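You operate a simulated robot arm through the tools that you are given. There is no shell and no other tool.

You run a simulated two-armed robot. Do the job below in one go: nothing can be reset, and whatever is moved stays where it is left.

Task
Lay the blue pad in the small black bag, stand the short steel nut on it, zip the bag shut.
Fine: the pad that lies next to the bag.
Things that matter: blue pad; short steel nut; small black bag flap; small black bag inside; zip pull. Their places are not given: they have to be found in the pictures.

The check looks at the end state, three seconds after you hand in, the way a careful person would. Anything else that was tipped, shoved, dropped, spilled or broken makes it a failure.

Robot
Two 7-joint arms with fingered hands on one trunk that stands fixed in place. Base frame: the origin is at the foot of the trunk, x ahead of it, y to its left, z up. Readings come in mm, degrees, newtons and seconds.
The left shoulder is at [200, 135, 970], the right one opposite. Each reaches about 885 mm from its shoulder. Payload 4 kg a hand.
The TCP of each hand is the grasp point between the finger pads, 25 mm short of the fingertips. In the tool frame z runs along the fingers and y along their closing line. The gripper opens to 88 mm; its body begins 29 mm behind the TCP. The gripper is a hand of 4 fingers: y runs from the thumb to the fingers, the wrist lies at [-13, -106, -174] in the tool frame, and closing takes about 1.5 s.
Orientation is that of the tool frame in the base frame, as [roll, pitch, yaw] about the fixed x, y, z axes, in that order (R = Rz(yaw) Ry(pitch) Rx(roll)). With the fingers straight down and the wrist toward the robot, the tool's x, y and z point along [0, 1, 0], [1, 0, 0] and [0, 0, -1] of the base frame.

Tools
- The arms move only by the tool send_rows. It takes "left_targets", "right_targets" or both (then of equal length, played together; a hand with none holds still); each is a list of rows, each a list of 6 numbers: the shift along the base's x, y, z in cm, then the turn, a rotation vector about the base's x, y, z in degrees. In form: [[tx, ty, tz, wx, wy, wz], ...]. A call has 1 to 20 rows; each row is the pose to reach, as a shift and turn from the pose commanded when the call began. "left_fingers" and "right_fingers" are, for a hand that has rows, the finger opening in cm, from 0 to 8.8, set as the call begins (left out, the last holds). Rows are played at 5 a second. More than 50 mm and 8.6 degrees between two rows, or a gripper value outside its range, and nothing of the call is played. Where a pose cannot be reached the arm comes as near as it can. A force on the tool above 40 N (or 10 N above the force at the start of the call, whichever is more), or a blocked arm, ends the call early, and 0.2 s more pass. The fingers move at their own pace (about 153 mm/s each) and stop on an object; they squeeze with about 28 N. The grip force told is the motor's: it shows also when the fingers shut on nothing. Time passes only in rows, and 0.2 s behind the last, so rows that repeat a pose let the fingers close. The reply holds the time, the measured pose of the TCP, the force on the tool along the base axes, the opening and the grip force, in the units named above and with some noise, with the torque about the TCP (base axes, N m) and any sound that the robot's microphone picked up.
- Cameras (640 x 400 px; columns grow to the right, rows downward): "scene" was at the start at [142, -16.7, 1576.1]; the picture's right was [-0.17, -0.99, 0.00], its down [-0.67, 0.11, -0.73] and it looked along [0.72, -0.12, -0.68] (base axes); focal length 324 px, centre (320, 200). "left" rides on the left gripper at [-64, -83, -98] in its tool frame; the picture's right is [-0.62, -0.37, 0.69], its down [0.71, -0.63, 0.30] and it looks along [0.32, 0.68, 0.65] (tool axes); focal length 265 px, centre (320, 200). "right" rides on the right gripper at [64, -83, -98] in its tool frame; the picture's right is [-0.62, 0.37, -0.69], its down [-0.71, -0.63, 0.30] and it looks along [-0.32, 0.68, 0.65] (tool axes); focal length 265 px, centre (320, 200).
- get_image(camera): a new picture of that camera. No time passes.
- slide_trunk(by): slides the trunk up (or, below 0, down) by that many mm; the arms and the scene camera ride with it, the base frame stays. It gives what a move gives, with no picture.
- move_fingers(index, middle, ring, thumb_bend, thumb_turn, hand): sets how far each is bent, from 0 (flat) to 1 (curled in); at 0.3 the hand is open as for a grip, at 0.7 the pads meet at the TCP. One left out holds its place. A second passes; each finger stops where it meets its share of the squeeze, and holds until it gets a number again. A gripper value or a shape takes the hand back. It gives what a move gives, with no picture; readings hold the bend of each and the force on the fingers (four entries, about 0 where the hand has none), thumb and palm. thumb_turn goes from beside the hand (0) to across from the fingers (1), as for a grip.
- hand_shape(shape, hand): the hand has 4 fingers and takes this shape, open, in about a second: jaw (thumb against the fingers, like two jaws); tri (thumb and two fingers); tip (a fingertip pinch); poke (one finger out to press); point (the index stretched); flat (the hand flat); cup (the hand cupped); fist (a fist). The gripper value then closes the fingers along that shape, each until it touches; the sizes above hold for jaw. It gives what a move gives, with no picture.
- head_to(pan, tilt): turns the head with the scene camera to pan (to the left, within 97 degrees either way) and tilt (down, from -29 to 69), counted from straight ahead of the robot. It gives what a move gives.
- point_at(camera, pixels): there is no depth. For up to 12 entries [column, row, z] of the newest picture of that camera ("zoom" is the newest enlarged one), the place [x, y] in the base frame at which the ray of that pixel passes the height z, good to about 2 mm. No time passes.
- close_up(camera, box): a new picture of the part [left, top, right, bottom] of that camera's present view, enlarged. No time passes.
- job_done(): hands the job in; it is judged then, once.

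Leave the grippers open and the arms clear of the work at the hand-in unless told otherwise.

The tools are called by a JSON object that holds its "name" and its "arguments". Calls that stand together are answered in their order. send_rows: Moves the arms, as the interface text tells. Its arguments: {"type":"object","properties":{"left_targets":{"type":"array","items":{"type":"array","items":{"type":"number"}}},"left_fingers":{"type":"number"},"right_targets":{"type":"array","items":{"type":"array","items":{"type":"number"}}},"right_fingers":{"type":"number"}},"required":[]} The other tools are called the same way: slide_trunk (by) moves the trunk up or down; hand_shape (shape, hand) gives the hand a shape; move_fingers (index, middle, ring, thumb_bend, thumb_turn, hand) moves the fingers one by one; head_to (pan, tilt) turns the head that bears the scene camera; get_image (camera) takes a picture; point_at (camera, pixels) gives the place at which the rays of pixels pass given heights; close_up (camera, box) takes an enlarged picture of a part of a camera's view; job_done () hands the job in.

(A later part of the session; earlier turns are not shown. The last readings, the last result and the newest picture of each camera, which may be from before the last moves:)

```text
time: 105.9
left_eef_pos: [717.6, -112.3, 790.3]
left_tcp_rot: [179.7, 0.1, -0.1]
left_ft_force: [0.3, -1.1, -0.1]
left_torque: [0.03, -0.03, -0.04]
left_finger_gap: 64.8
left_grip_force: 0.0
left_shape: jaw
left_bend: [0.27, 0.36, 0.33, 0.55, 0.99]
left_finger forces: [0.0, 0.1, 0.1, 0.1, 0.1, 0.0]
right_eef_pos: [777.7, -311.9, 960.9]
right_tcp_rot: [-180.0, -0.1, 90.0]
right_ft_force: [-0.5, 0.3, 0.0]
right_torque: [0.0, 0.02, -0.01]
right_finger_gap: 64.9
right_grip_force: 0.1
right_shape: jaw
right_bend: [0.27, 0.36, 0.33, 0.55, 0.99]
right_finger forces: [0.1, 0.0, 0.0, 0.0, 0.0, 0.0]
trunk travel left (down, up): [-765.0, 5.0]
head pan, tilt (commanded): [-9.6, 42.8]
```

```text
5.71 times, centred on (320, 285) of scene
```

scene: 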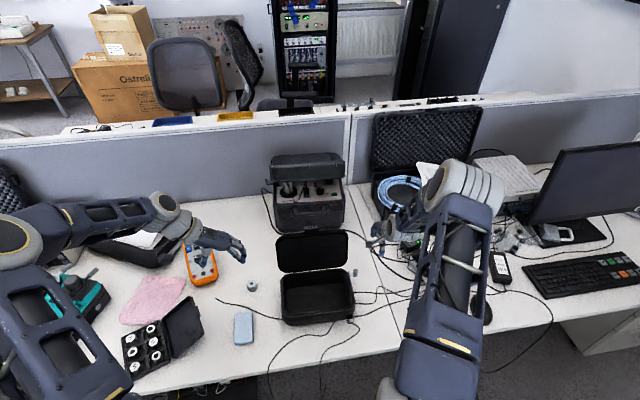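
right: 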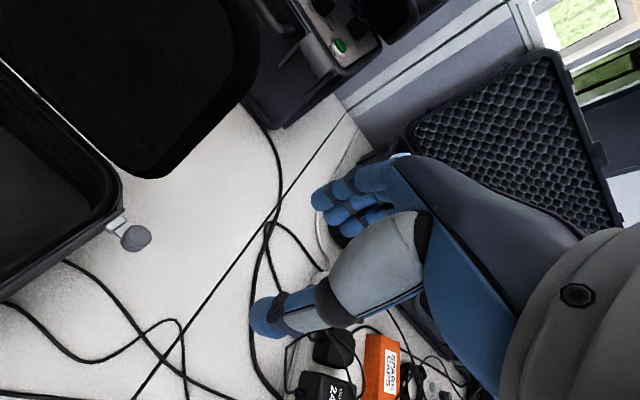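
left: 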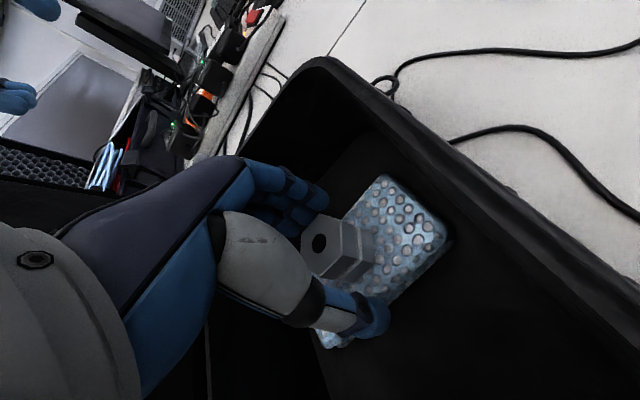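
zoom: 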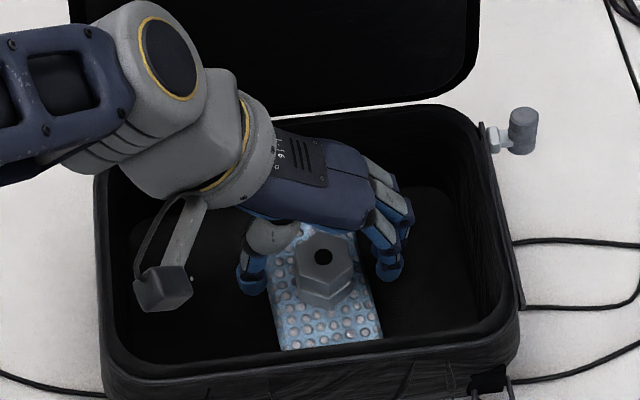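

The nut stands free on the pad. Raising the left hand straight up, slowly at first.

{"name": "send_rows", "arguments": {"left_targets": [[0, 0, 1.0, 0, 0, 0], [0, 0, 2.2, 0, 0, 0], [0, 0, 4, 0, 0, 0], [0, 0, 7, 0, 0, 0], [0, 0, 11, 0, 0, 0], [0, 0, 15, 0, 0, 0], [0, 3.5, 18, 0, 0, 0], [0, 8, 20, 0, 0, 0]]}}

{"name": "get_image", "arguments": {"camera": "left"}}

{"name": "close_up", "arguments": {"camera": "scene", "box": [260, 220, 380, 325]}}

```text
time: 107.7
left_eef_pos: [717.7, -34.9, 989.0]
left_tcp_rot: [179.6, 0.0, -0.1]
left_ft_force: [-0.2, -0.7, -0.1]
left_torque: [0.02, 0.02, 0.03]
left_finger_gap: 64.7
left_grip_force: 0.1
left_shape: jaw
left_bend: [0.27, 0.36, 0.33, 0.55, 0.99]
left_finger forces: [0.1, 0.1, 0.1, 0.0, 0.0, 0.0]
right_eef_pos: [778.5, -313.4, 960.6]
right_tcp_rot: [-180.0, -0.1, 89.9]
right_ft_force: [-0.1, 0.3, 0.4]
right_torque: [0.02, 0.0, 0.03]
right_finger_gap: 64.8
right_grip_force: 0.0
right_shape: jaw
right_bend: [0.27, 0.36, 0.33, 0.55, 0.99]
right_finger forces: [0.1, 0.0, 0.0, 0.0, 0.0, 0.0]
trunk travel left (down, up): [-765.0, 5.0]
head pan, tilt (commanded): [-9.6, 42.8]
```

```text
taken
```

left: 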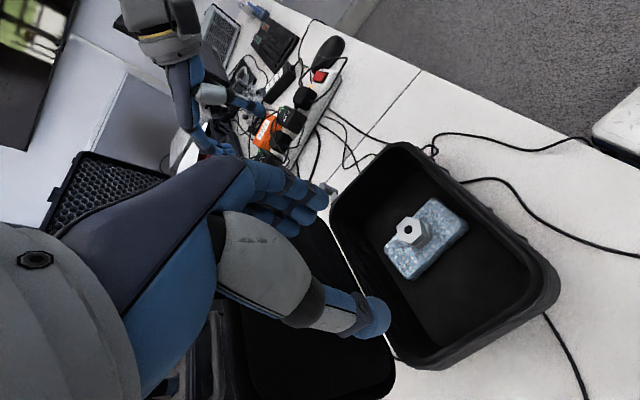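

```text
3.81 times, centred on (320, 272) of scene
```

zoom: 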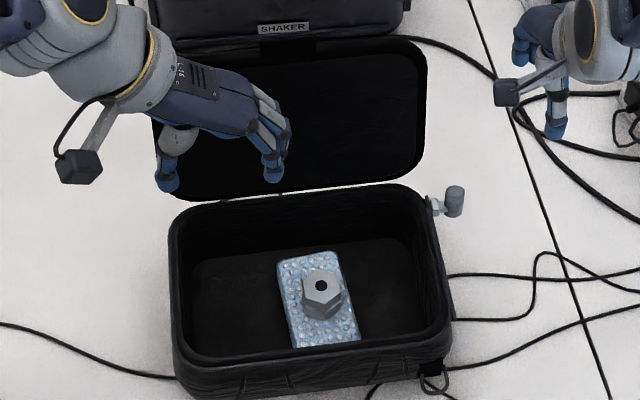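

The nut stands upright on the pad. Now to close the lid gently: I'll take the left hand back, by reversing its earlier path, to the lid's top edge where it held the tab. First out to the left.

{"name": "send_rows", "arguments": {"left_targets": [[-0.3, 3.7, 2, 0, 0, 0], [-0.8, 7.5, 4, 0, 0, 0], [-1.4, 11.2, 6, 0, 0, 0], [-2.1, 14.9, 8, 0, 0, 0], [-2.8, 18.6, 9.8, 0, 0, 0]], "left_fingers": 8.8}}

{"name": "get_image", "arguments": {"camera": "scene"}}

{"name": "close_up", "arguments": {"camera": "scene", "box": [260, 210, 380, 325]}}

```text
time: 108.9
left_eef_pos: [690.2, 153.5, 1087.9]
left_tcp_rot: [179.8, -0.2, 0.0]
left_ft_force: [0.0, -0.4, -0.6]
left_torque: [-0.01, 0.0, 0.02]
left_finger_gap: 88.1
left_grip_force: 0.1
left_shape: jaw
left_bend: [0.3, 0.3, 0.3, 0.3, 0.98]
left_finger forces: [0.0, 0.0, 0.1, 0.0, 0.0, 0.1]
right_eef_pos: [778.2, -313.2, 959.6]
right_tcp_rot: [-180.0, -0.2, 90.0]
right_ft_force: [-0.3, -0.3, -0.2]
right_torque: [-0.02, -0.01, -0.03]
right_finger_gap: 65.0
right_grip_force: 0.1
right_shape: jaw
right_bend: [0.27, 0.36, 0.33, 0.55, 0.99]
right_finger forces: [0.0, 0.0, 0.1, 0.1, 0.0, 0.0]
trunk travel left (down, up): [-765.0, 5.0]
head pan, tilt (commanded): [-9.6, 42.8]
```

```text
taken
```

scene: 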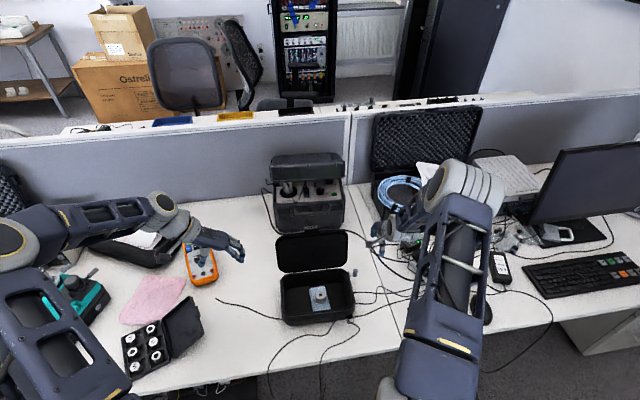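

```text
3.48 times, centred on (320, 268) of scene
```

zoom: 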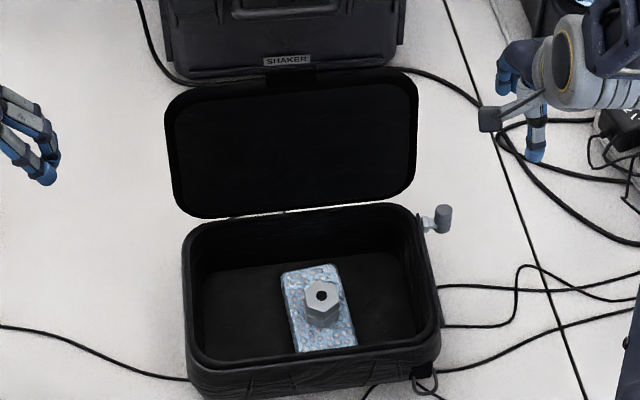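

The lid's top edge with the tab shows near zoom (292,72). I'll check where the tab would be at a few heights, to compare with my grip pose of (840,−98,996).

{"name": "point_at", "arguments": {"camera": "zoom", "pixels": [[292, 70, 1000], [292, 70, 990], [292, 70, 980], [292, 84, 980], [292, 84, 990], [172, 110, 985], [414, 85, 985], [300, 213, 808]]}}

{"name": "close_up", "arguments": {"camera": "scene", "box": [290, 220, 340, 260]}}

```text
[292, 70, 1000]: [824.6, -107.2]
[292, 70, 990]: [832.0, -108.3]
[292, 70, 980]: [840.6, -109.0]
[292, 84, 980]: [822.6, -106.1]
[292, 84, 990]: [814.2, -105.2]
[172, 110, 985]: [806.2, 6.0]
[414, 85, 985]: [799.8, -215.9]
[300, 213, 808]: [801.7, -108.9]
```

```text
10.00 times, centred on (315, 240) of scene
```

zoom: 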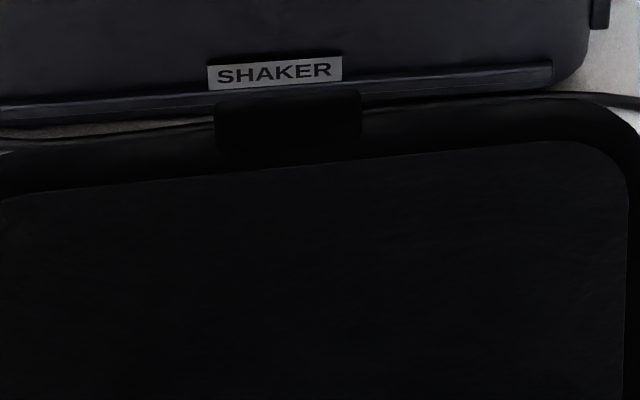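

The tab's tip seems to be at about (828,−108,1000). I'll bring the left hand above it along the reverse of the earlier path.

{"name": "send_rows", "arguments": {"left_targets": [[1.2, -1.8, 1, -0.7, 5.1, 6.1], [2.5, -3.7, 2, -1.35, 10.1, 12.1], [3.8, -5.5, 3, -2.0, 15.1, 18.2], [5.0, -7.3, 4, -2.7, 20.1, 24.2], [6.3, -9.2, 5, -3.4, 25.1, 30.3], [7.5, -11, 6, -4.05, 30.1, 36.3], [8.8, -12.8, 6, -4.7, 35.1, 42.4], [10.1, -14.7, 6, -5.4, 40.1, 48.5], [11.3, -16.5, 6, -6.1, 45.1, 54.5], [12.6, -18.3, 6, -6.75, 50.1, 60.6], [13.8, -20.2, 6, -7.4, 55.1, 66.6], [15.1, -22.0, 6, -8.1, 60.1, 72.7]]}}

{"name": "get_image", "arguments": {"camera": "left"}}

{"name": "get_image", "arguments": {"camera": "right"}}

{"name": "close_up", "arguments": {"camera": "scene", "box": [240, 180, 400, 320]}}

```text
time: 111.5
left_eef_pos: [839.9, -66.8, 1149.4]
left_tcp_rot: [-141.7, 44.7, 96.1]
left_ft_force: [0.3, -0.2, 1.2]
left_torque: [0.03, -0.01, 0.0]
left_finger_gap: 87.9
left_grip_force: 0.1
left_shape: jaw
left_bend: [0.3, 0.3, 0.3, 0.3, 0.98]
left_finger forces: [0.1, 0.0, 0.1, 0.1, 0.0, 0.0]
right_eef_pos: [778.3, -311.6, 960.6]
right_tcp_rot: [180.0, -0.1, 90.0]
right_ft_force: [0.9, -0.8, 0.3]
right_torque: [0.01, -0.03, 0.0]
right_finger_gap: 64.5
right_grip_force: 0.0
right_shape: jaw
right_bend: [0.27, 0.36, 0.33, 0.55, 0.99]
right_finger forces: [0.0, 0.1, 0.1, 0.0, 0.0, 0.0]
trunk travel left (down, up): [-765.0, 5.0]
head pan, tilt (commanded): [-9.6, 42.8]
```

```text
taken
```

left: 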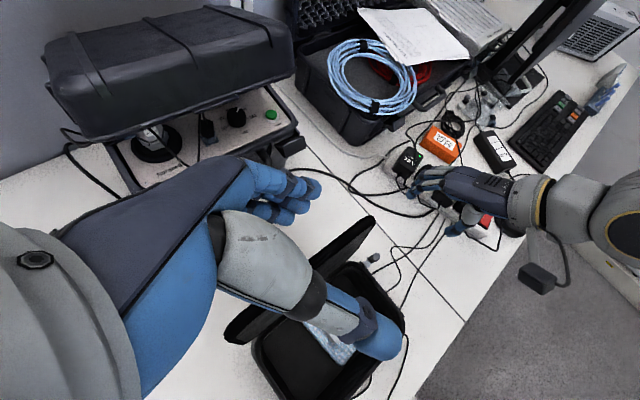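

```text
taken
```

right: 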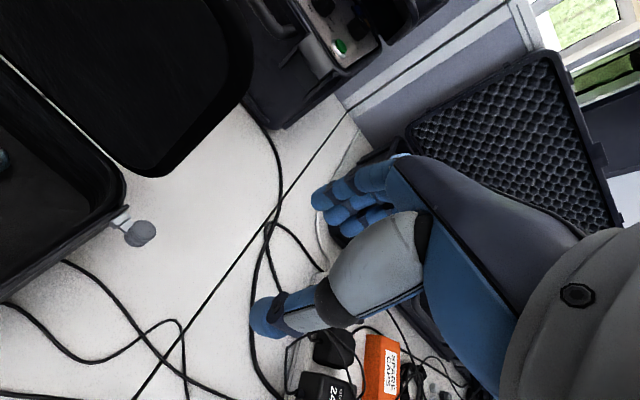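

```text
2.86 times, centred on (320, 250) of scene
```

zoom: 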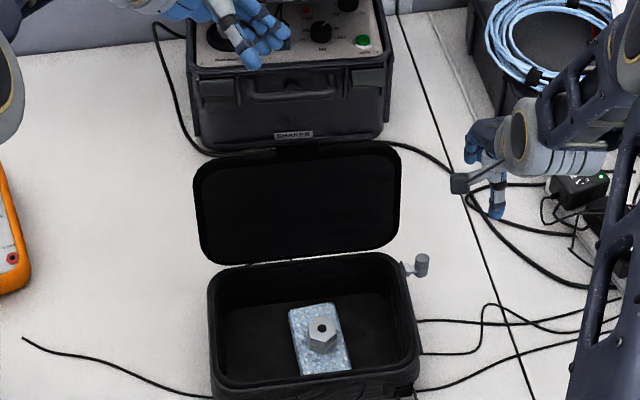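

Both views match the moment I let go of the lid. Descending along the same way to straddle the tab again.

{"name": "send_rows", "arguments": {"left_targets": [[0, -1.0, -3.5, 0, 0, 0], [0, -2.0, -7.0, 0, 0, 0], [0, -2.8, -10.0, 0, 0, 0], [0, -3.1, -12.7, 0, 0, 0], [0, -3.2, -15.2, 0, 0, 0], [0, -3.2, -15.2, 0, 0, 0]]}}

{"name": "get_image", "arguments": {"camera": "left"}}

{"name": "close_up", "arguments": {"camera": "scene", "box": [260, 200, 380, 300]}}

```text
time: 112.9
left_eef_pos: [841.7, -99.1, 996.8]
left_tcp_rot: [-141.9, 44.7, 95.9]
left_ft_force: [0.2, 0.4, -0.1]
left_torque: [0.01, 0.03, 0.0]
left_finger_gap: 88.0
left_grip_force: 0.1
left_shape: jaw
left_bend: [0.3, 0.3, 0.3, 0.3, 0.98]
left_finger forces: [0.1, 0.1, 0.0, 0.0, 0.0, 0.0]
right_eef_pos: [777.9, -312.1, 960.3]
right_tcp_rot: [-180.0, -0.1, 90.1]
right_ft_force: [0.3, -0.2, -0.1]
right_torque: [-0.01, 0.01, -0.01]
right_finger_gap: 64.7
right_grip_force: 0.0
right_shape: jaw
right_bend: [0.27, 0.36, 0.33, 0.55, 0.99]
right_finger forces: [0.0, 0.0, 0.1, 0.0, 0.0, 0.0]
trunk travel left (down, up): [-765.0, 5.0]
head pan, tilt (commanded): [-9.6, 42.8]
```

```text
taken
```

left: 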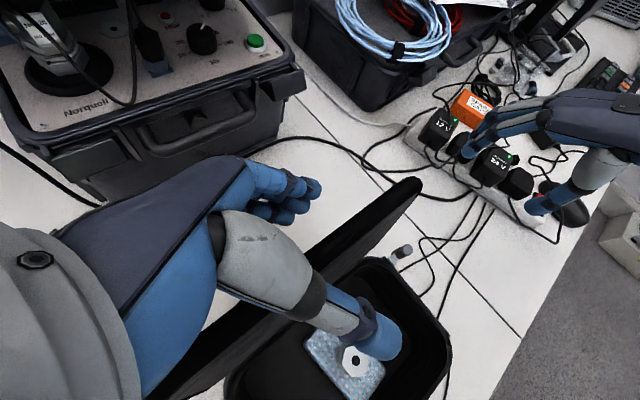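

```text
4.00 times, centred on (320, 250) of scene
```

zoom: 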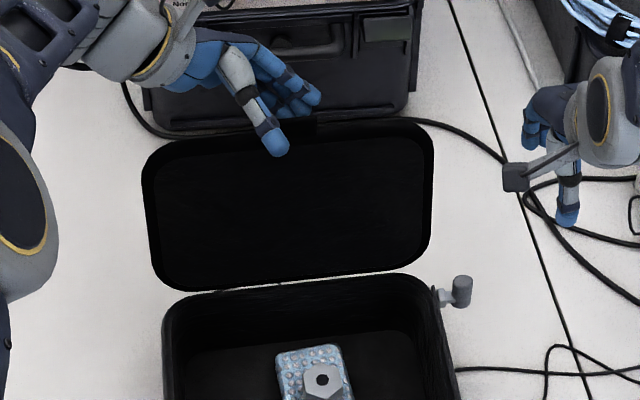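

Same configuration as at the release: thumb in front of the lid edge, fingers behind. Closing on the tab again.

{"name": "send_rows", "arguments": {"left_targets": [[0, 0, 0, 0, 0, 0], [0, 0, 0, 0, 0, 0], [0, 0, 0, 0, 0, 0], [0, 0, 0, 0, 0, 0], [0, 0, 0, 0, 0, 0], [0, 0, 0, 0, 0, 0], [0, 0, 0, 0, 0, 0]], "left_fingers": 0.0}}

{"name": "get_image", "arguments": {"camera": "left"}}

{"name": "close_up", "arguments": {"camera": "scene", "box": [260, 200, 380, 300]}}

```text
time: 114.5
left_eef_pos: [840.8, -99.8, 996.3]
left_tcp_rot: [-141.7, 44.7, 96.0]
left_ft_force: [2.1, -1.6, 0.0]
left_torque: [0.01, -0.27, 0.07]
left_finger_gap: 2.3
left_grip_force: 27.8
left_shape: jaw
left_bend: [0.69, 0.67, 0.64, 0.71, 1.0]
left_finger forces: [14.9, 8.5, 3.3, 0.0, 25.5, 0.0]
right_eef_pos: [778.6, -313.4, 960.5]
right_tcp_rot: [-180.0, -0.1, 90.0]
right_ft_force: [-0.3, -0.4, -0.5]
right_torque: [-0.02, 0.02, 0.01]
right_finger_gap: 64.8
right_grip_force: 0.1
right_shape: jaw
right_bend: [0.27, 0.36, 0.33, 0.55, 0.99]
right_finger forces: [0.1, 0.0, 0.0, 0.0, 0.0, 0.0]
trunk travel left (down, up): [-765.0, 5.0]
head pan, tilt (commanded): [-9.6, 42.8]
```

```text
taken
```

left: 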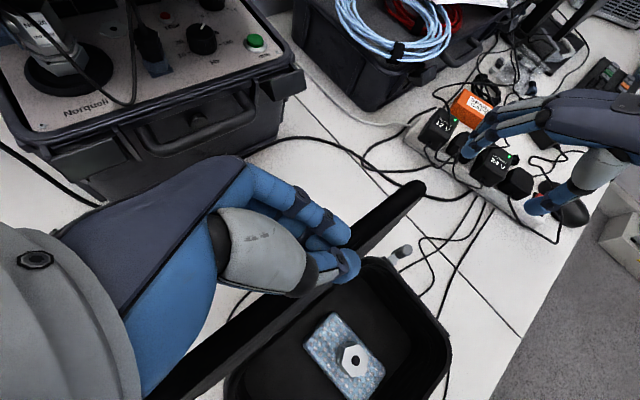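

```text
4.00 times, centred on (320, 250) of scene
```

zoom: 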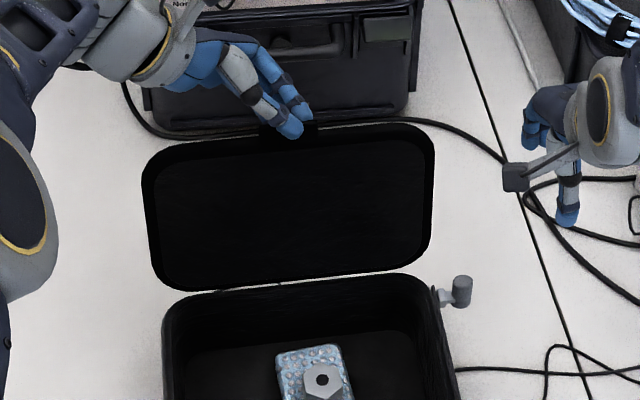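

The grip closed to 2.3 mm, which is thinner than the tab, so I only have its very tip. I'll open, move 9 mm toward me and 12 mm lower, and close again for a deeper hold.

{"name": "send_rows", "arguments": {"left_targets": [[0, 0, 0, 0, 0, 0], [0, 0, 0, 0, 0, 0], [0, 0, 0, 0, 0, 0], [0, 0, 0, 0, 0, 0], [-0.4, 0, -0.4, 0, 0, 0], [-0.8, 0, -0.8, 0, 0, 0], [-0.9, 0, -1.2, 0, 0, 0], [-0.9, 0, -1.2, 0, 0, 0]], "left_fingers": 6.0}}

{"name": "close_up", "arguments": {"camera": "scene", "box": [260, 200, 380, 300]}}

{"name": "get_image", "arguments": {"camera": "left"}}

```text
time: 116.3
left_eef_pos: [832.4, -98.0, 984.9]
left_tcp_rot: [-141.8, 44.7, 96.1]
left_ft_force: [-0.1, 0.2, 0.1]
left_torque: [-0.02, -0.01, 0.01]
left_finger_gap: 59.6
left_grip_force: 0.0
left_shape: jaw
left_bend: [0.28, 0.38, 0.35, 0.6, 1.0]
left_finger forces: [0.1, 0.0, 0.0, 0.0, 0.0, 0.0]
right_eef_pos: [778.2, -311.3, 960.4]
right_tcp_rot: [180.0, -0.2, 90.0]
right_ft_force: [0.1, -0.4, -0.5]
right_torque: [-0.01, 0.02, -0.02]
right_finger_gap: 64.6
right_grip_force: 0.1
right_shape: jaw
right_bend: [0.27, 0.36, 0.33, 0.55, 0.99]
right_finger forces: [0.1, 0.1, 0.0, 0.0, 0.0, 0.1]
trunk travel left (down, up): [-765.0, 5.0]
head pan, tilt (commanded): [-9.6, 42.8]
```

```text
4.00 times, centred on (320, 250) of scene
```

zoom: 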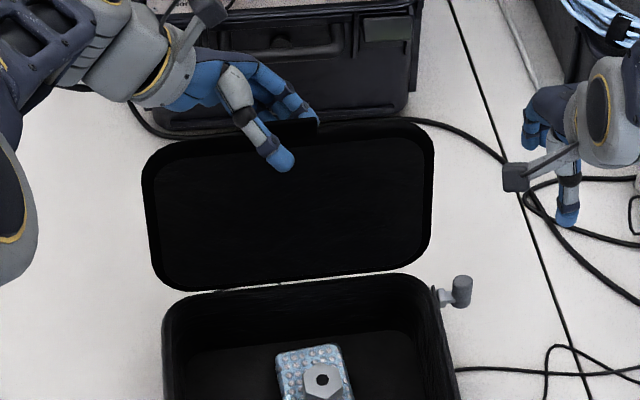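

```text
taken
```

left: 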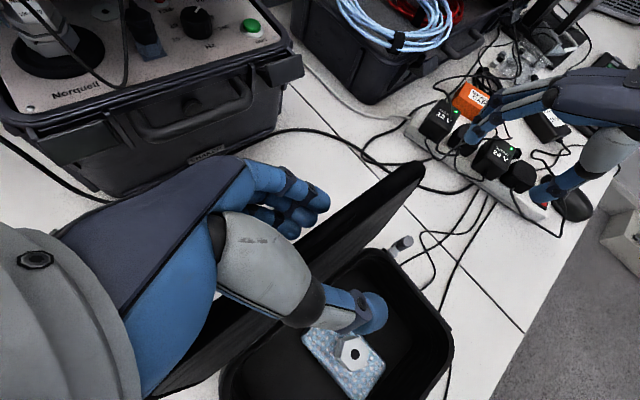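

The lid edge is now deeper between thumb and fingers. Closing.

{"name": "send_rows", "arguments": {"left_targets": [[0, 0, 0, 0, 0, 0], [0, 0, 0, 0, 0, 0], [0, 0, 0, 0, 0, 0], [0, 0, 0, 0, 0, 0], [0, 0, 0, 0, 0, 0], [0, 0, 0, 0, 0, 0]], "left_fingers": 0.0}}

{"name": "close_up", "arguments": {"camera": "scene", "box": [260, 200, 380, 300]}}

{"name": "get_image", "arguments": {"camera": "left"}}

```text
time: 117.7
left_eef_pos: [831.5, -99.3, 983.9]
left_tcp_rot: [-141.9, 44.6, 95.9]
left_ft_force: [1.9, -1.5, -0.4]
left_torque: [-0.03, -0.52, 0.28]
left_finger_gap: 13.0
left_grip_force: 28.0
left_shape: jaw
left_bend: [0.71, 0.62, 0.64, 0.76, 1.0]
left_finger forces: [15.0, 6.8, 4.7, 0.0, 24.5, 0.1]
right_eef_pos: [779.5, -311.0, 961.0]
right_tcp_rot: [180.0, -0.1, 90.1]
right_ft_force: [-0.4, -0.1, -0.1]
right_torque: [-0.01, 0.03, -0.01]
right_finger_gap: 64.8
right_grip_force: 0.1
right_shape: jaw
right_bend: [0.27, 0.36, 0.33, 0.55, 0.99]
right_finger forces: [0.1, 0.1, 0.0, 0.0, 0.1, 0.0]
trunk travel left (down, up): [-765.0, 5.0]
head pan, tilt (commanded): [-9.6, 42.8]
```

```text
4.00 times, centred on (320, 250) of scene
```

zoom: 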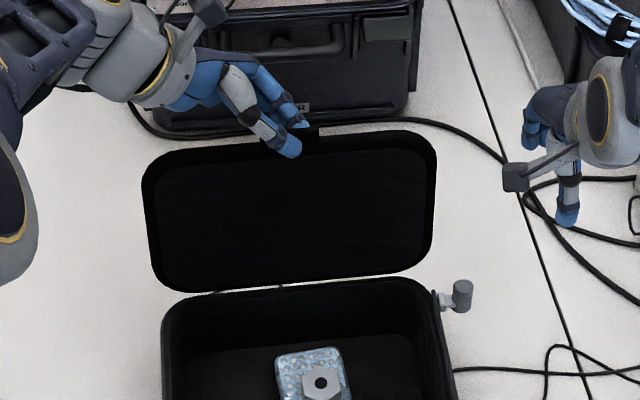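

```text
taken
```

left: 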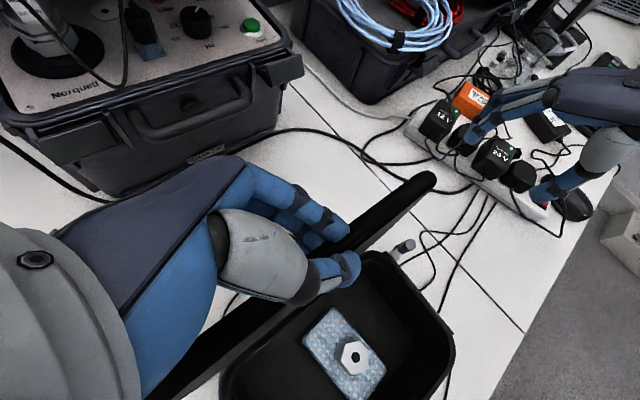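

A solid grip now (gap 13 mm). I'll swing the lid forward and down about the hinge at roughly (812, z 808), starting with 32° in small steps.

{"name": "send_rows", "arguments": {"left_targets": [[-1.23, 0, 0.09, 0, -4, 0], [-2.47, 0, 0.1, 0, -8, 0], [-3.7, 0, 0.02, 0, -12, 0], [-4.93, 0, -0.14, 0, -16, 0], [-6.14, 0, -0.39, 0, -20, 0], [-7.33, 0, -0.73, 0, -24, 0], [-8.49, 0, -1.14, 0, -28, 0], [-9.63, 0, -1.65, 0, -32, 0]]}}

{"name": "close_up", "arguments": {"camera": "scene", "box": [260, 200, 400, 320]}}

{"name": "get_image", "arguments": {"camera": "right"}}

```text
time: 119.5
left_eef_pos: [734.2, -99.6, 968.1]
left_tcp_rot: [174.8, 39.6, 66.1]
left_ft_force: [-10.4, 12.7, 31.3]
left_torque: [-0.45, -0.41, 0.2]
left_finger_gap: 17.4
left_grip_force: 28.0
left_shape: jaw
left_bend: [0.72, 0.74, 0.72, 0.76, 1.0]
left_finger forces: [26.2, 9.3, 4.2, 0.0, 34.7, 0.0]
right_eef_pos: [777.6, -312.2, 961.2]
right_tcp_rot: [180.0, 0.0, 90.0]
right_ft_force: [0.1, -0.1, -0.6]
right_torque: [0.0, -0.01, -0.02]
right_finger_gap: 64.8
right_grip_force: 0.0
right_shape: jaw
right_bend: [0.27, 0.36, 0.33, 0.55, 0.99]
right_finger forces: [0.0, 0.0, 0.0, 0.1, 0.0, 0.0]
trunk travel left (down, up): [-765.0, 5.0]
head pan, tilt (commanded): [-9.6, 42.8]
```

```text
3.33 times, centred on (330, 260) of scene
```

zoom: 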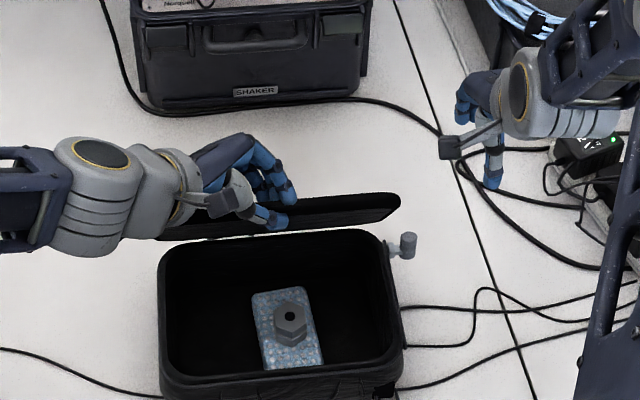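

```text
taken
```

right: 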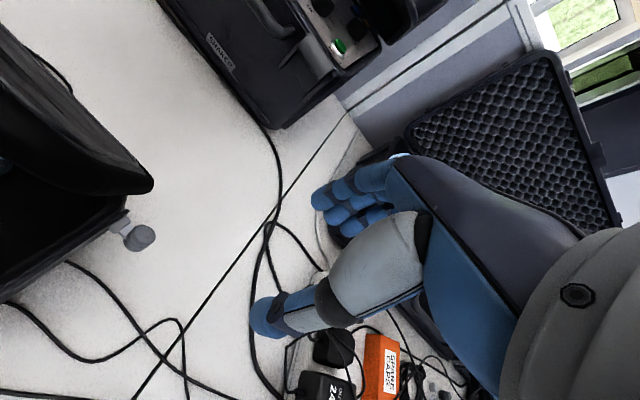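

The lid is swinging down, but the force reading of 31 N up shows my arc is a little too tight. I'll ease the hand outward along the lid.

{"name": "send_rows", "arguments": {"left_targets": [[-0.1, -0.1, 0.3, 0, 0, 0], [-0.2, -0.2, 0.6, 0, 0, 0], [-0.2, -0.2, 0.6, 0, 0, 0]]}}

{"name": "close_up", "arguments": {"camera": "scene", "box": [260, 200, 400, 320]}}

```text
time: 120.3
left_eef_pos: [734.4, -99.4, 970.8]
left_tcp_rot: [175.2, 39.4, 66.4]
left_ft_force: [4.9, 3.0, 0.1]
left_torque: [-0.15, -0.68, 0.38]
left_finger_gap: 15.3
left_grip_force: 27.8
left_shape: jaw
left_bend: [0.71, 0.62, 0.64, 0.76, 1.0]
left_finger forces: [17.2, 9.3, 4.2, 0.0, 27.3, 0.0]
right_eef_pos: [778.7, -311.8, 960.5]
right_tcp_rot: [180.0, 0.0, 90.0]
right_ft_force: [-0.2, 0.3, 0.3]
right_torque: [0.04, 0.02, 0.0]
right_finger_gap: 64.7
right_grip_force: 0.0
right_shape: jaw
right_bend: [0.27, 0.36, 0.33, 0.55, 0.99]
right_finger forces: [0.1, 0.0, 0.0, 0.0, 0.0, 0.0]
trunk travel left (down, up): [-765.0, 5.0]
head pan, tilt (commanded): [-9.6, 42.8]
```

```text
3.33 times, centred on (330, 260) of scene
```

zoom: 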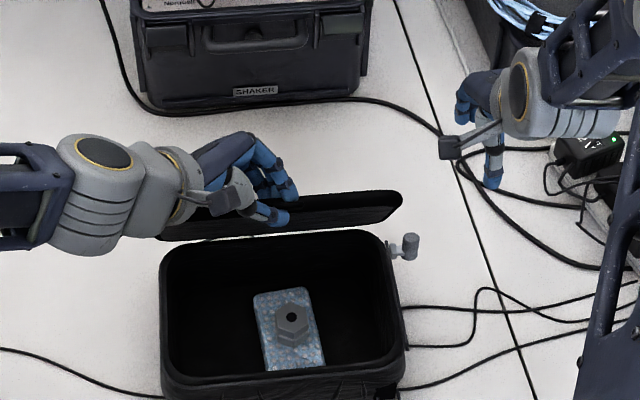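

The force is near zero again, which puts the hinge at about x 806. Continuing with the corrected arc, 16° more.

{"name": "send_rows", "arguments": {"left_targets": [[-1.12, 0, -0.52, 0, -4, 0], [-2.2, 0, -1.12, 0, -8, 0], [-3.23, 0, -1.8, 0, -12, 0], [-4.21, 0, -2.54, 0, -16, 0]]}}

{"name": "close_up", "arguments": {"camera": "scene", "box": [260, 200, 400, 320]}}

```text
time: 121.3
left_eef_pos: [691.8, -99.0, 948.1]
left_tcp_rot: [157.8, 31.6, 56.1]
left_ft_force: [4.4, 1.6, -0.6]
left_torque: [-0.22, -0.54, 0.24]
left_finger_gap: 14.3
left_grip_force: 28.4
left_shape: jaw
left_bend: [0.71, 0.62, 0.64, 0.76, 1.0]
left_finger forces: [18.4, 7.1, 3.1, 0.1, 26.2, 0.0]
right_eef_pos: [777.7, -312.0, 961.1]
right_tcp_rot: [180.0, -0.1, 90.0]
right_ft_force: [-0.4, -1.0, 0.1]
right_torque: [-0.01, 0.01, -0.02]
right_finger_gap: 64.4
right_grip_force: 0.0
right_shape: jaw
right_bend: [0.27, 0.36, 0.33, 0.55, 0.99]
right_finger forces: [0.0, 0.0, 0.2, 0.0, 0.1, 0.0]
trunk travel left (down, up): [-765.0, 5.0]
head pan, tilt (commanded): [-9.6, 42.8]
```

```text
3.33 times, centred on (330, 260) of scene
```

zoom: 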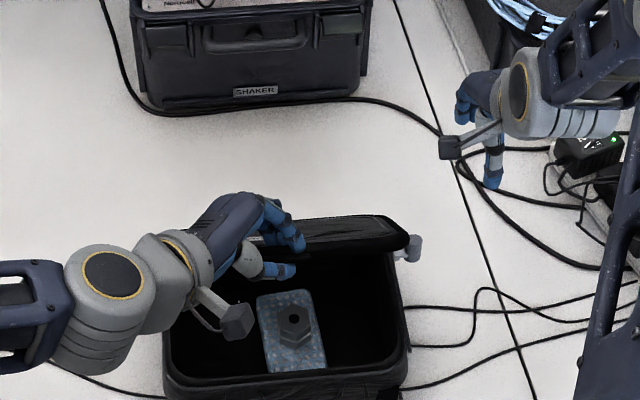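

Forces are small and the nut still stands. Another 20°.

{"name": "send_rows", "arguments": {"left_targets": [[-0.95, 0, -0.83, 0, -4, 0], [-1.84, 0, -1.73, 0, -8, 0], [-2.66, 0, -2.68, 0, -12, 0], [-3.42, 0, -3.69, 0, -16, 0], [-4.1, 0, -4.75, 0, -20, 0]]}}

{"name": "close_up", "arguments": {"camera": "scene", "box": [260, 220, 400, 340]}}

{"name": "get_image", "arguments": {"camera": "left"}}

```text
time: 122.5
left_eef_pos: [650.0, -102.6, 901.1]
left_tcp_rot: [140.2, 19.4, 48.5]
left_ft_force: [-7.0, 4.9, 8.0]
left_torque: [-0.48, -0.63, 0.16]
left_finger_gap: 14.8
left_grip_force: 27.9
left_shape: jaw
left_bend: [0.71, 0.62, 0.65, 0.76, 1.0]
left_finger forces: [23.4, 9.2, 4.2, 0.0, 32.4, 0.1]
right_eef_pos: [778.1, -312.1, 960.2]
right_tcp_rot: [-179.9, -0.1, 90.0]
right_ft_force: [0.5, 0.3, -0.6]
right_torque: [0.03, 0.06, 0.01]
right_finger_gap: 64.6
right_grip_force: 0.0
right_shape: jaw
right_bend: [0.27, 0.36, 0.33, 0.55, 0.99]
right_finger forces: [0.1, 0.1, 0.0, 0.1, 0.0, 0.0]
trunk travel left (down, up): [-765.0, 5.0]
head pan, tilt (commanded): [-9.6, 42.8]
```

```text
3.33 times, centred on (330, 280) of scene
```

zoom: 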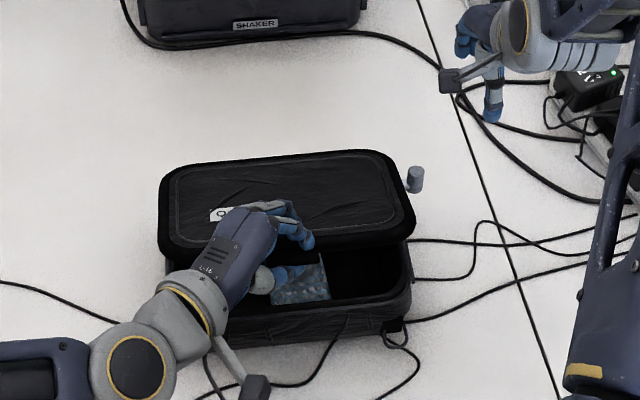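

```text
taken
```

left: 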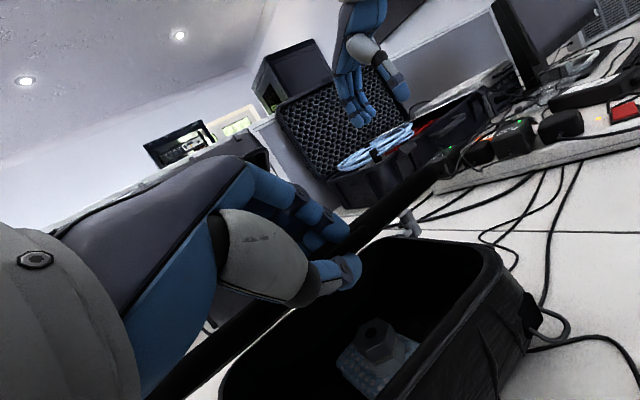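

The lid is about 27° open and pushes outward slightly (8 N). I'll widen the arc by 2 mm and continue 16°.

{"name": "send_rows", "arguments": {"left_targets": [[-0.78, 0, -1.0, 0, -4, 0], [-1.32, 0, -2.15, 0, -8, 0], [-1.77, 0, -3.33, 0, -12, 0], [-2.14, 0, -4.55, 0, -16, 0]]}}

{"name": "close_up", "arguments": {"camera": "scene", "box": [260, 220, 400, 340]}}

{"name": "get_image", "arguments": {"camera": "left"}}

```text
time: 123.5
left_eef_pos: [629.5, -98.9, 855.2]
left_tcp_rot: [128.2, 8.3, 45.9]
left_ft_force: [5.3, -1.7, 2.3]
left_torque: [-0.39, -0.64, 0.14]
left_finger_gap: 14.0
left_grip_force: 28.0
left_shape: jaw
left_bend: [0.71, 0.62, 0.64, 0.76, 1.0]
left_finger forces: [17.8, 8.5, 3.8, 0.0, 27.3, 0.0]
right_eef_pos: [778.4, -313.1, 960.6]
right_tcp_rot: [-180.0, 0.0, 90.0]
right_ft_force: [-0.3, 0.5, -0.3]
right_torque: [0.02, -0.02, 0.03]
right_finger_gap: 64.6
right_grip_force: 0.1
right_shape: jaw
right_bend: [0.27, 0.36, 0.33, 0.55, 0.99]
right_finger forces: [0.1, 0.0, 0.0, 0.0, 0.0, 0.0]
trunk travel left (down, up): [-765.0, 5.0]
head pan, tilt (commanded): [-9.6, 42.8]
```

```text
3.33 times, centred on (330, 280) of scene
```

zoom: 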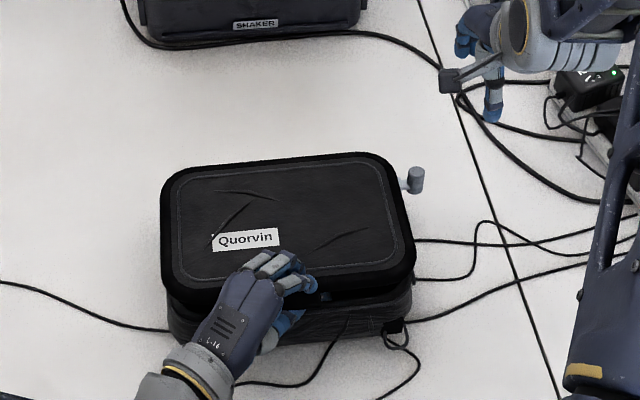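

```text
taken
```

left: 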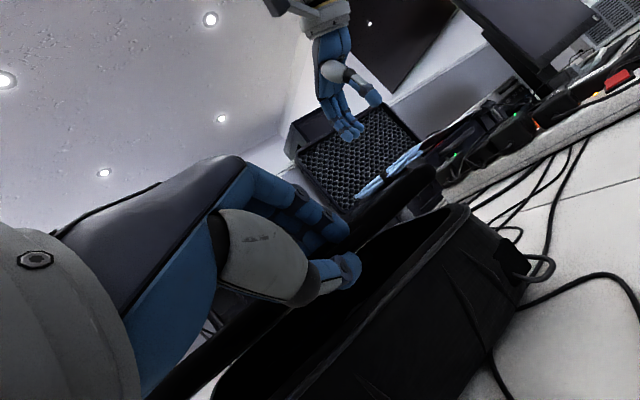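

The lid is about 11° from closed. Going on 8° more, slowly, watching for any pinching of the thumb.

{"name": "send_rows", "arguments": {"left_targets": [[-0.15, 0, -0.62, 0, -2, 0], [-0.29, 0, -1.24, 0, -4, 0], [-0.4, 0, -1.88, 0, -6, 0], [-0.49, 0, -2.51, 0, -8, 0]]}}

{"name": "close_up", "arguments": {"camera": "scene", "box": [260, 220, 400, 340]}}

{"name": "close_up", "arguments": {"camera": "left", "box": [200, 150, 560, 400]}}

```text
time: 124.5
left_eef_pos: [624.0, -99.8, 829.5]
left_tcp_rot: [122.5, 2.8, 45.1]
left_ft_force: [2.8, -0.1, 3.4]
left_torque: [-0.46, -0.64, 0.09]
left_finger_gap: 13.8
left_grip_force: 28.1
left_shape: jaw
left_bend: [0.71, 0.62, 0.64, 0.76, 1.0]
left_finger forces: [19.4, 8.2, 3.5, 0.0, 28.2, 0.0]
right_eef_pos: [777.8, -312.6, 960.3]
right_tcp_rot: [180.0, 0.0, 89.9]
right_ft_force: [0.1, 0.5, 0.2]
right_torque: [0.02, 0.0, -0.02]
right_finger_gap: 64.8
right_grip_force: 0.0
right_shape: jaw
right_bend: [0.27, 0.36, 0.33, 0.55, 0.99]
right_finger forces: [0.0, 0.0, 0.0, 0.0, 0.0, 0.0]
trunk travel left (down, up): [-765.0, 5.0]
head pan, tilt (commanded): [-9.6, 42.8]
```

```text
3.33 times, centred on (330, 280) of scene
```

zoom: 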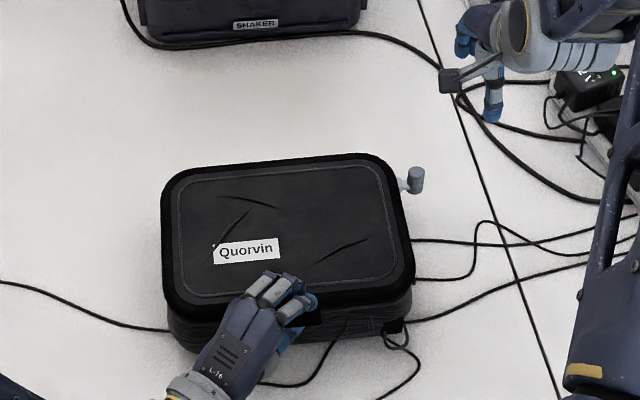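

```text
1.60 times, centred on (380, 275) of left
```

zoom: 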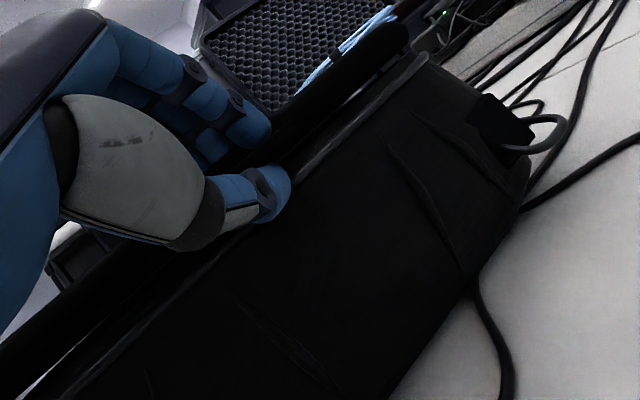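

The thumb is in front of the bag face and only a narrow gap remains. The last 3°.

{"name": "send_rows", "arguments": {"left_targets": [[-0.05, 0, -0.4, 0, -1.2, 0], [-0.08, 0, -0.75, 0, -2.4, 0], [-0.1, 0, -1.0, 0, -3, 0], [-0.1, 0, -1.0, 0, -3, 0]]}}

{"name": "close_up", "arguments": {"camera": "scene", "box": [260, 220, 400, 340]}}

{"name": "close_up", "arguments": {"camera": "left", "box": [200, 150, 560, 400]}}

```text
time: 125.6
left_eef_pos: [624.0, -98.8, 822.5]
left_tcp_rot: [119.6, 0.8, 45.0]
left_ft_force: [-8.4, 5.5, 16.2]
left_torque: [-0.41, -0.6, -0.03]
left_finger_gap: 13.2
left_grip_force: 28.0
left_shape: jaw
left_bend: [0.71, 0.6, 0.62, 0.77, 1.0]
left_finger forces: [22.2, 11.6, 4.2, 0.1, 29.2, 0.1]
right_eef_pos: [777.2, -313.0, 960.5]
right_tcp_rot: [-179.9, 0.0, 90.0]
right_ft_force: [-0.6, -0.4, 0.1]
right_torque: [0.01, 0.01, 0.04]
right_finger_gap: 64.8
right_grip_force: 0.2
right_shape: jaw
right_bend: [0.27, 0.36, 0.33, 0.55, 0.99]
right_finger forces: [0.0, 0.1, 0.0, 0.0, 0.0, 0.1]
trunk travel left (down, up): [-765.0, 5.0]
head pan, tilt (commanded): [-9.6, 42.8]
stopped in row 4 (left hand): the force on the tool passed its limit at 40 N (the readings are from after the stop); the commanded pose is now the measured one
```

```text
3.33 times, centred on (330, 280) of scene
```

zoom: 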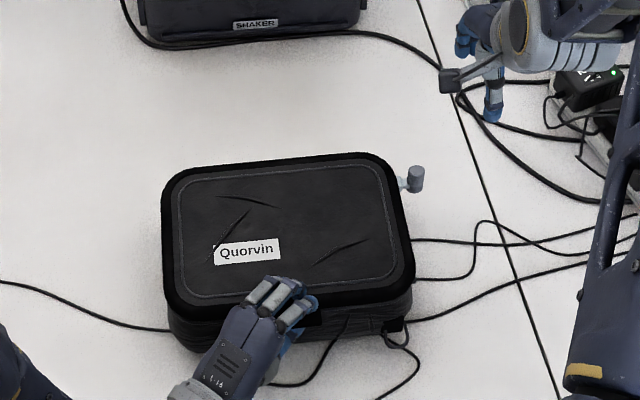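

```text
1.60 times, centred on (380, 275) of left
```

zoom: 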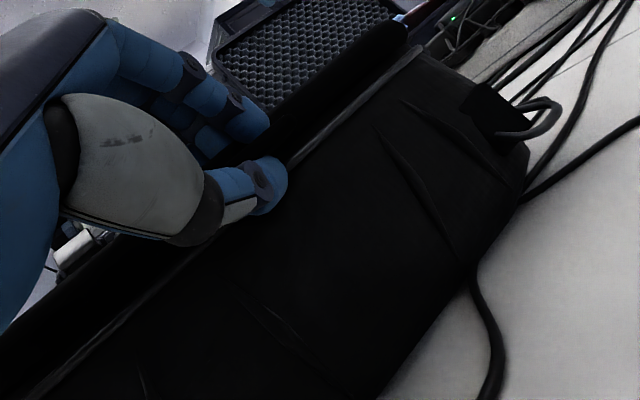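

The lid is shut; the contact force rose as it met the rim. The left hand keeps holding the tab. Now I'll locate the zip pull again, seen at scene zoom (414,180), from the scene and right cameras.

{"name": "close_up", "arguments": {"camera": "scene", "box": [335, 255, 395, 300]}}

{"name": "get_image", "arguments": {"camera": "right"}}

```text
8.89 times, centred on (365, 278) of scene
```

zoom: 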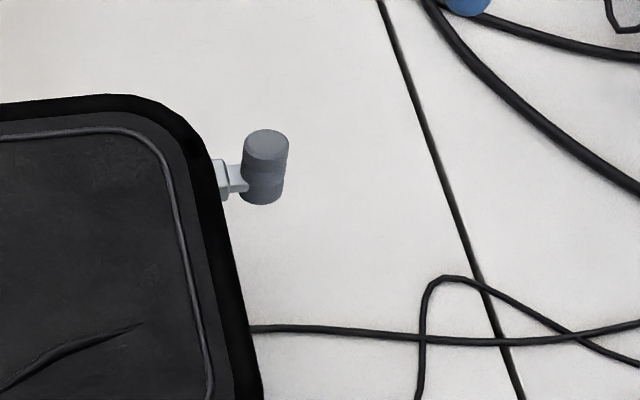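

```text
taken
```

right: 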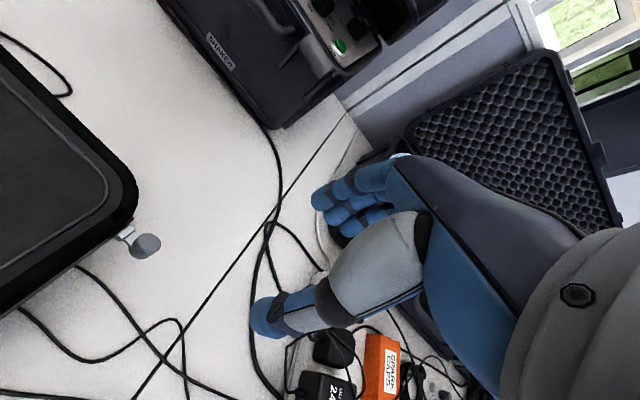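

{"name": "point_at", "arguments": {"camera": "zoom", "pixels": [[266, 140, 820], [266, 140, 826], [262, 194, 785], [262, 194, 792], [220, 190, 808], [205, 140, 820], [240, 300, 820], [260, 395, 820]]}}

{"name": "point_at", "arguments": {"camera": "right", "pixels": [[149, 243, 820], [149, 243, 826], [138, 247, 790]]}}

```text
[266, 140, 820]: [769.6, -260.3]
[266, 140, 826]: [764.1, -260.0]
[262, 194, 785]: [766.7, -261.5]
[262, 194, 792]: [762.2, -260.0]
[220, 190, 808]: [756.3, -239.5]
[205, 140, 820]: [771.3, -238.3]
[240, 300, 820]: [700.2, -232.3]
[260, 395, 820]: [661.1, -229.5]
```

```text
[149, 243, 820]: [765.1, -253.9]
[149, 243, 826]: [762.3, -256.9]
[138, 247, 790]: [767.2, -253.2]
```

The pull is now at about (766,−258), z 785–825, because the bag shifted toward me. I'll check the bag's present angle from the lid's side edges, so I can drag the slider along the right line.

{"name": "close_up", "arguments": {"camera": "scene", "box": [265, 255, 385, 335]}}

```text
5.00 times, centred on (325, 295) of scene
```

zoom: 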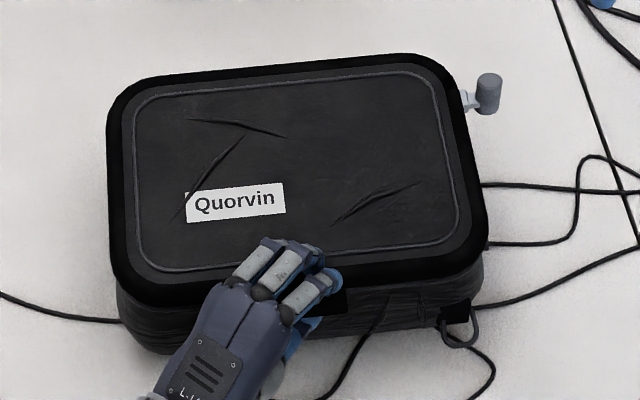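

{"name": "point_at", "arguments": {"camera": "zoom", "pixels": [[107, 135, 815], [111, 255, 815], [461, 100, 815], [485, 225, 815], [160, 78, 815], [390, 55, 815], [135, 120, 825], [137, 230, 825], [436, 95, 825], [457, 205, 825]]}}

```text
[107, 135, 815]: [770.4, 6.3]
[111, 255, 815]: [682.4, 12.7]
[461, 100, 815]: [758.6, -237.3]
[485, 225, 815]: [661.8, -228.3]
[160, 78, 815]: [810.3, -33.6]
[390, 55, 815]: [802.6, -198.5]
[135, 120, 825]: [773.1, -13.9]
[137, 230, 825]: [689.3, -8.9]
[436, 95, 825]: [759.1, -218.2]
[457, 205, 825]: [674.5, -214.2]
```

The bag is turned about 3.5°, so the slider should run from (766,−258) to about (661,−252). Moving the right hand above the pull.

{"name": "send_rows", "arguments": {"right_targets": [[-0.4, 1.8, -2, 0, 0, 0], [-0.8, 3.6, -4, 0, 0, 0], [-1.2, 5.3, -6, 0, 0, 0], [-1.2, 5.3, -9, 0, 0, 0], [-1.2, 5.3, -11, 0, 0, 0], [-1.2, 5.3, -11, 0, 0, 0]], "right_fingers": 6.5}}

{"name": "get_image", "arguments": {"camera": "right"}}

{"name": "close_up", "arguments": {"camera": "scene", "box": [330, 240, 400, 310]}}

```text
time: 127.0
left_eef_pos: [624.0, -99.8, 822.0]
left_tcp_rot: [119.7, 0.7, 45.3]
left_ft_force: [-7.9, 3.7, 23.8]
left_torque: [-0.64, -0.84, -0.04]
left_finger_gap: 13.1
left_grip_force: 28.2
left_shape: jaw
left_bend: [0.71, 0.59, 0.62, 0.77, 1.0]
left_finger forces: [27.6, 13.5, 4.8, 0.1, 26.2, 0.0]
right_eef_pos: [767.8, -258.9, 851.1]
right_tcp_rot: [180.0, -0.1, 90.0]
right_ft_force: [0.6, -0.9, -0.3]
right_torque: [0.01, -0.04, 0.02]
right_finger_gap: 64.9
right_grip_force: 0.0
right_shape: jaw
right_bend: [0.27, 0.36, 0.33, 0.55, 0.99]
right_finger forces: [0.0, 0.0, 0.1, 0.0, 0.0, 0.0]
trunk travel left (down, up): [-765.0, 5.0]
head pan, tilt (commanded): [-9.6, 42.8]
```

```text
taken
```

right: 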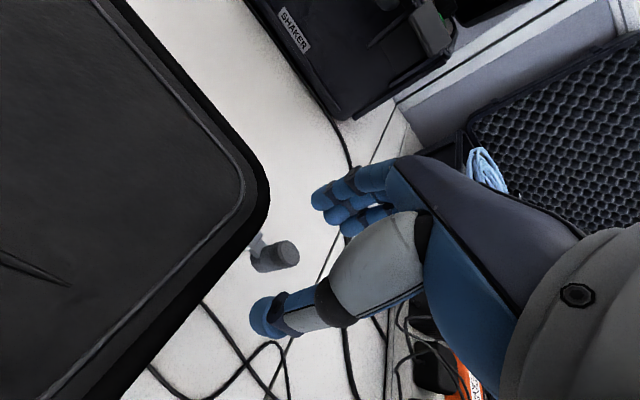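

```text
5.71 times, centred on (365, 275) of scene
```

zoom: 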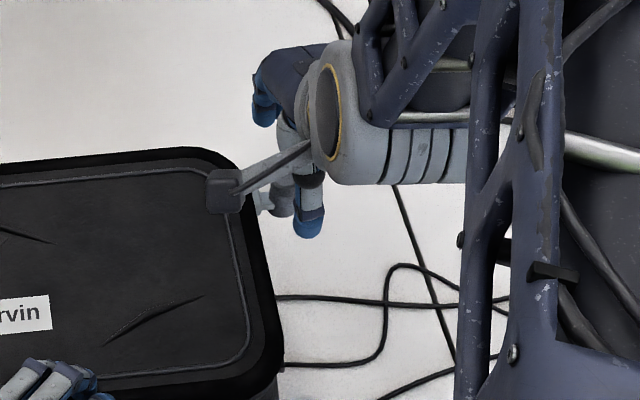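

The pull appears exactly under the grasp point. Lowering to z 812.

{"name": "send_rows", "arguments": {"right_targets": [[-0.1, 0.05, -1.3, 0, 0, 0], [-0.1, 0.1, -2.6, 0, 0, 0], [-0.1, 0.1, -3.9, 0, 0, 0], [-0.1, 0.1, -3.9, 0, 0, 0]]}}

{"name": "close_up", "arguments": {"camera": "right", "box": [200, 130, 440, 370]}}

```text
time: 128.0
left_eef_pos: [623.9, -100.2, 822.1]
left_tcp_rot: [119.6, 0.7, 45.2]
left_ft_force: [-6.6, 2.6, 24.1]
left_torque: [-0.65, -0.89, -0.05]
left_finger_gap: 13.2
left_grip_force: 27.5
left_shape: jaw
left_bend: [0.71, 0.59, 0.62, 0.77, 1.0]
left_finger forces: [27.8, 13.6, 4.7, 0.1, 24.9, 0.1]
right_eef_pos: [764.7, -258.1, 812.9]
right_tcp_rot: [179.9, 0.1, 90.1]
right_ft_force: [0.9, -0.8, -0.1]
right_torque: [0.01, 0.01, 0.02]
right_finger_gap: 65.0
right_grip_force: 0.0
right_shape: jaw
right_bend: [0.27, 0.36, 0.33, 0.55, 0.99]
right_finger forces: [0.0, 0.1, 0.0, 0.0, 0.0, 0.1]
trunk travel left (down, up): [-765.0, 5.0]
head pan, tilt (commanded): [-9.6, 42.8]
```

```text
1.67 times, centred on (320, 250) of right
```

zoom: 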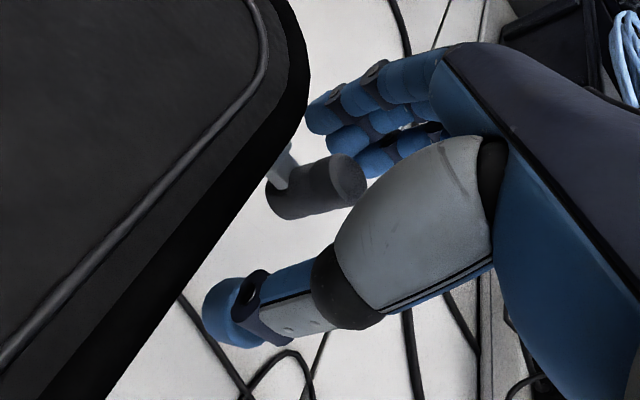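

Same picture as the earlier good grip. Closing on the pull.

{"name": "send_rows", "arguments": {"right_targets": [[0, 0, 0, 0, 0, 0], [0, 0, 0, 0, 0, 0], [0, 0, 0, 0, 0, 0], [0, 0, 0, 0, 0, 0], [0, 0, 0, 0, 0, 0], [0, 0, 0, 0, 0, 0]], "right_fingers": 0.0}}

{"name": "close_up", "arguments": {"camera": "right", "box": [200, 130, 440, 310]}}

```text
time: 129.4
left_eef_pos: [623.6, -99.9, 822.9]
left_tcp_rot: [119.8, 0.7, 45.3]
left_ft_force: [-6.1, 3.1, 23.6]
left_torque: [-0.61, -0.87, -0.08]
left_finger_gap: 13.1
left_grip_force: 28.1
left_shape: jaw
left_bend: [0.71, 0.59, 0.62, 0.77, 1.0]
left_finger forces: [27.7, 13.7, 4.7, 0.1, 24.6, 0.0]
right_eef_pos: [763.9, -257.7, 813.0]
right_tcp_rot: [180.0, -0.1, 90.1]
right_ft_force: [-2.7, -1.8, -0.7]
right_torque: [-0.05, -0.02, -0.04]
right_finger_gap: 8.1
right_grip_force: 28.1
right_shape: jaw
right_bend: [0.72, 0.64, 0.7, 0.73, 1.0]
right_finger forces: [14.7, 7.9, 0.0, 0.0, 24.9, 0.1]
trunk travel left (down, up): [-765.0, 5.0]
head pan, tilt (commanded): [-9.6, 42.8]
```

```text
2.22 times, centred on (320, 220) of right
```

zoom: 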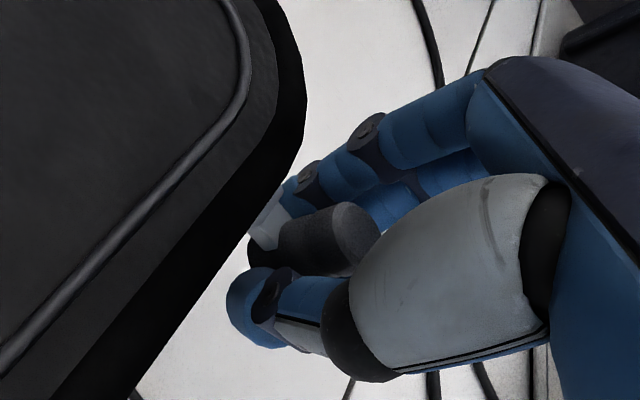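

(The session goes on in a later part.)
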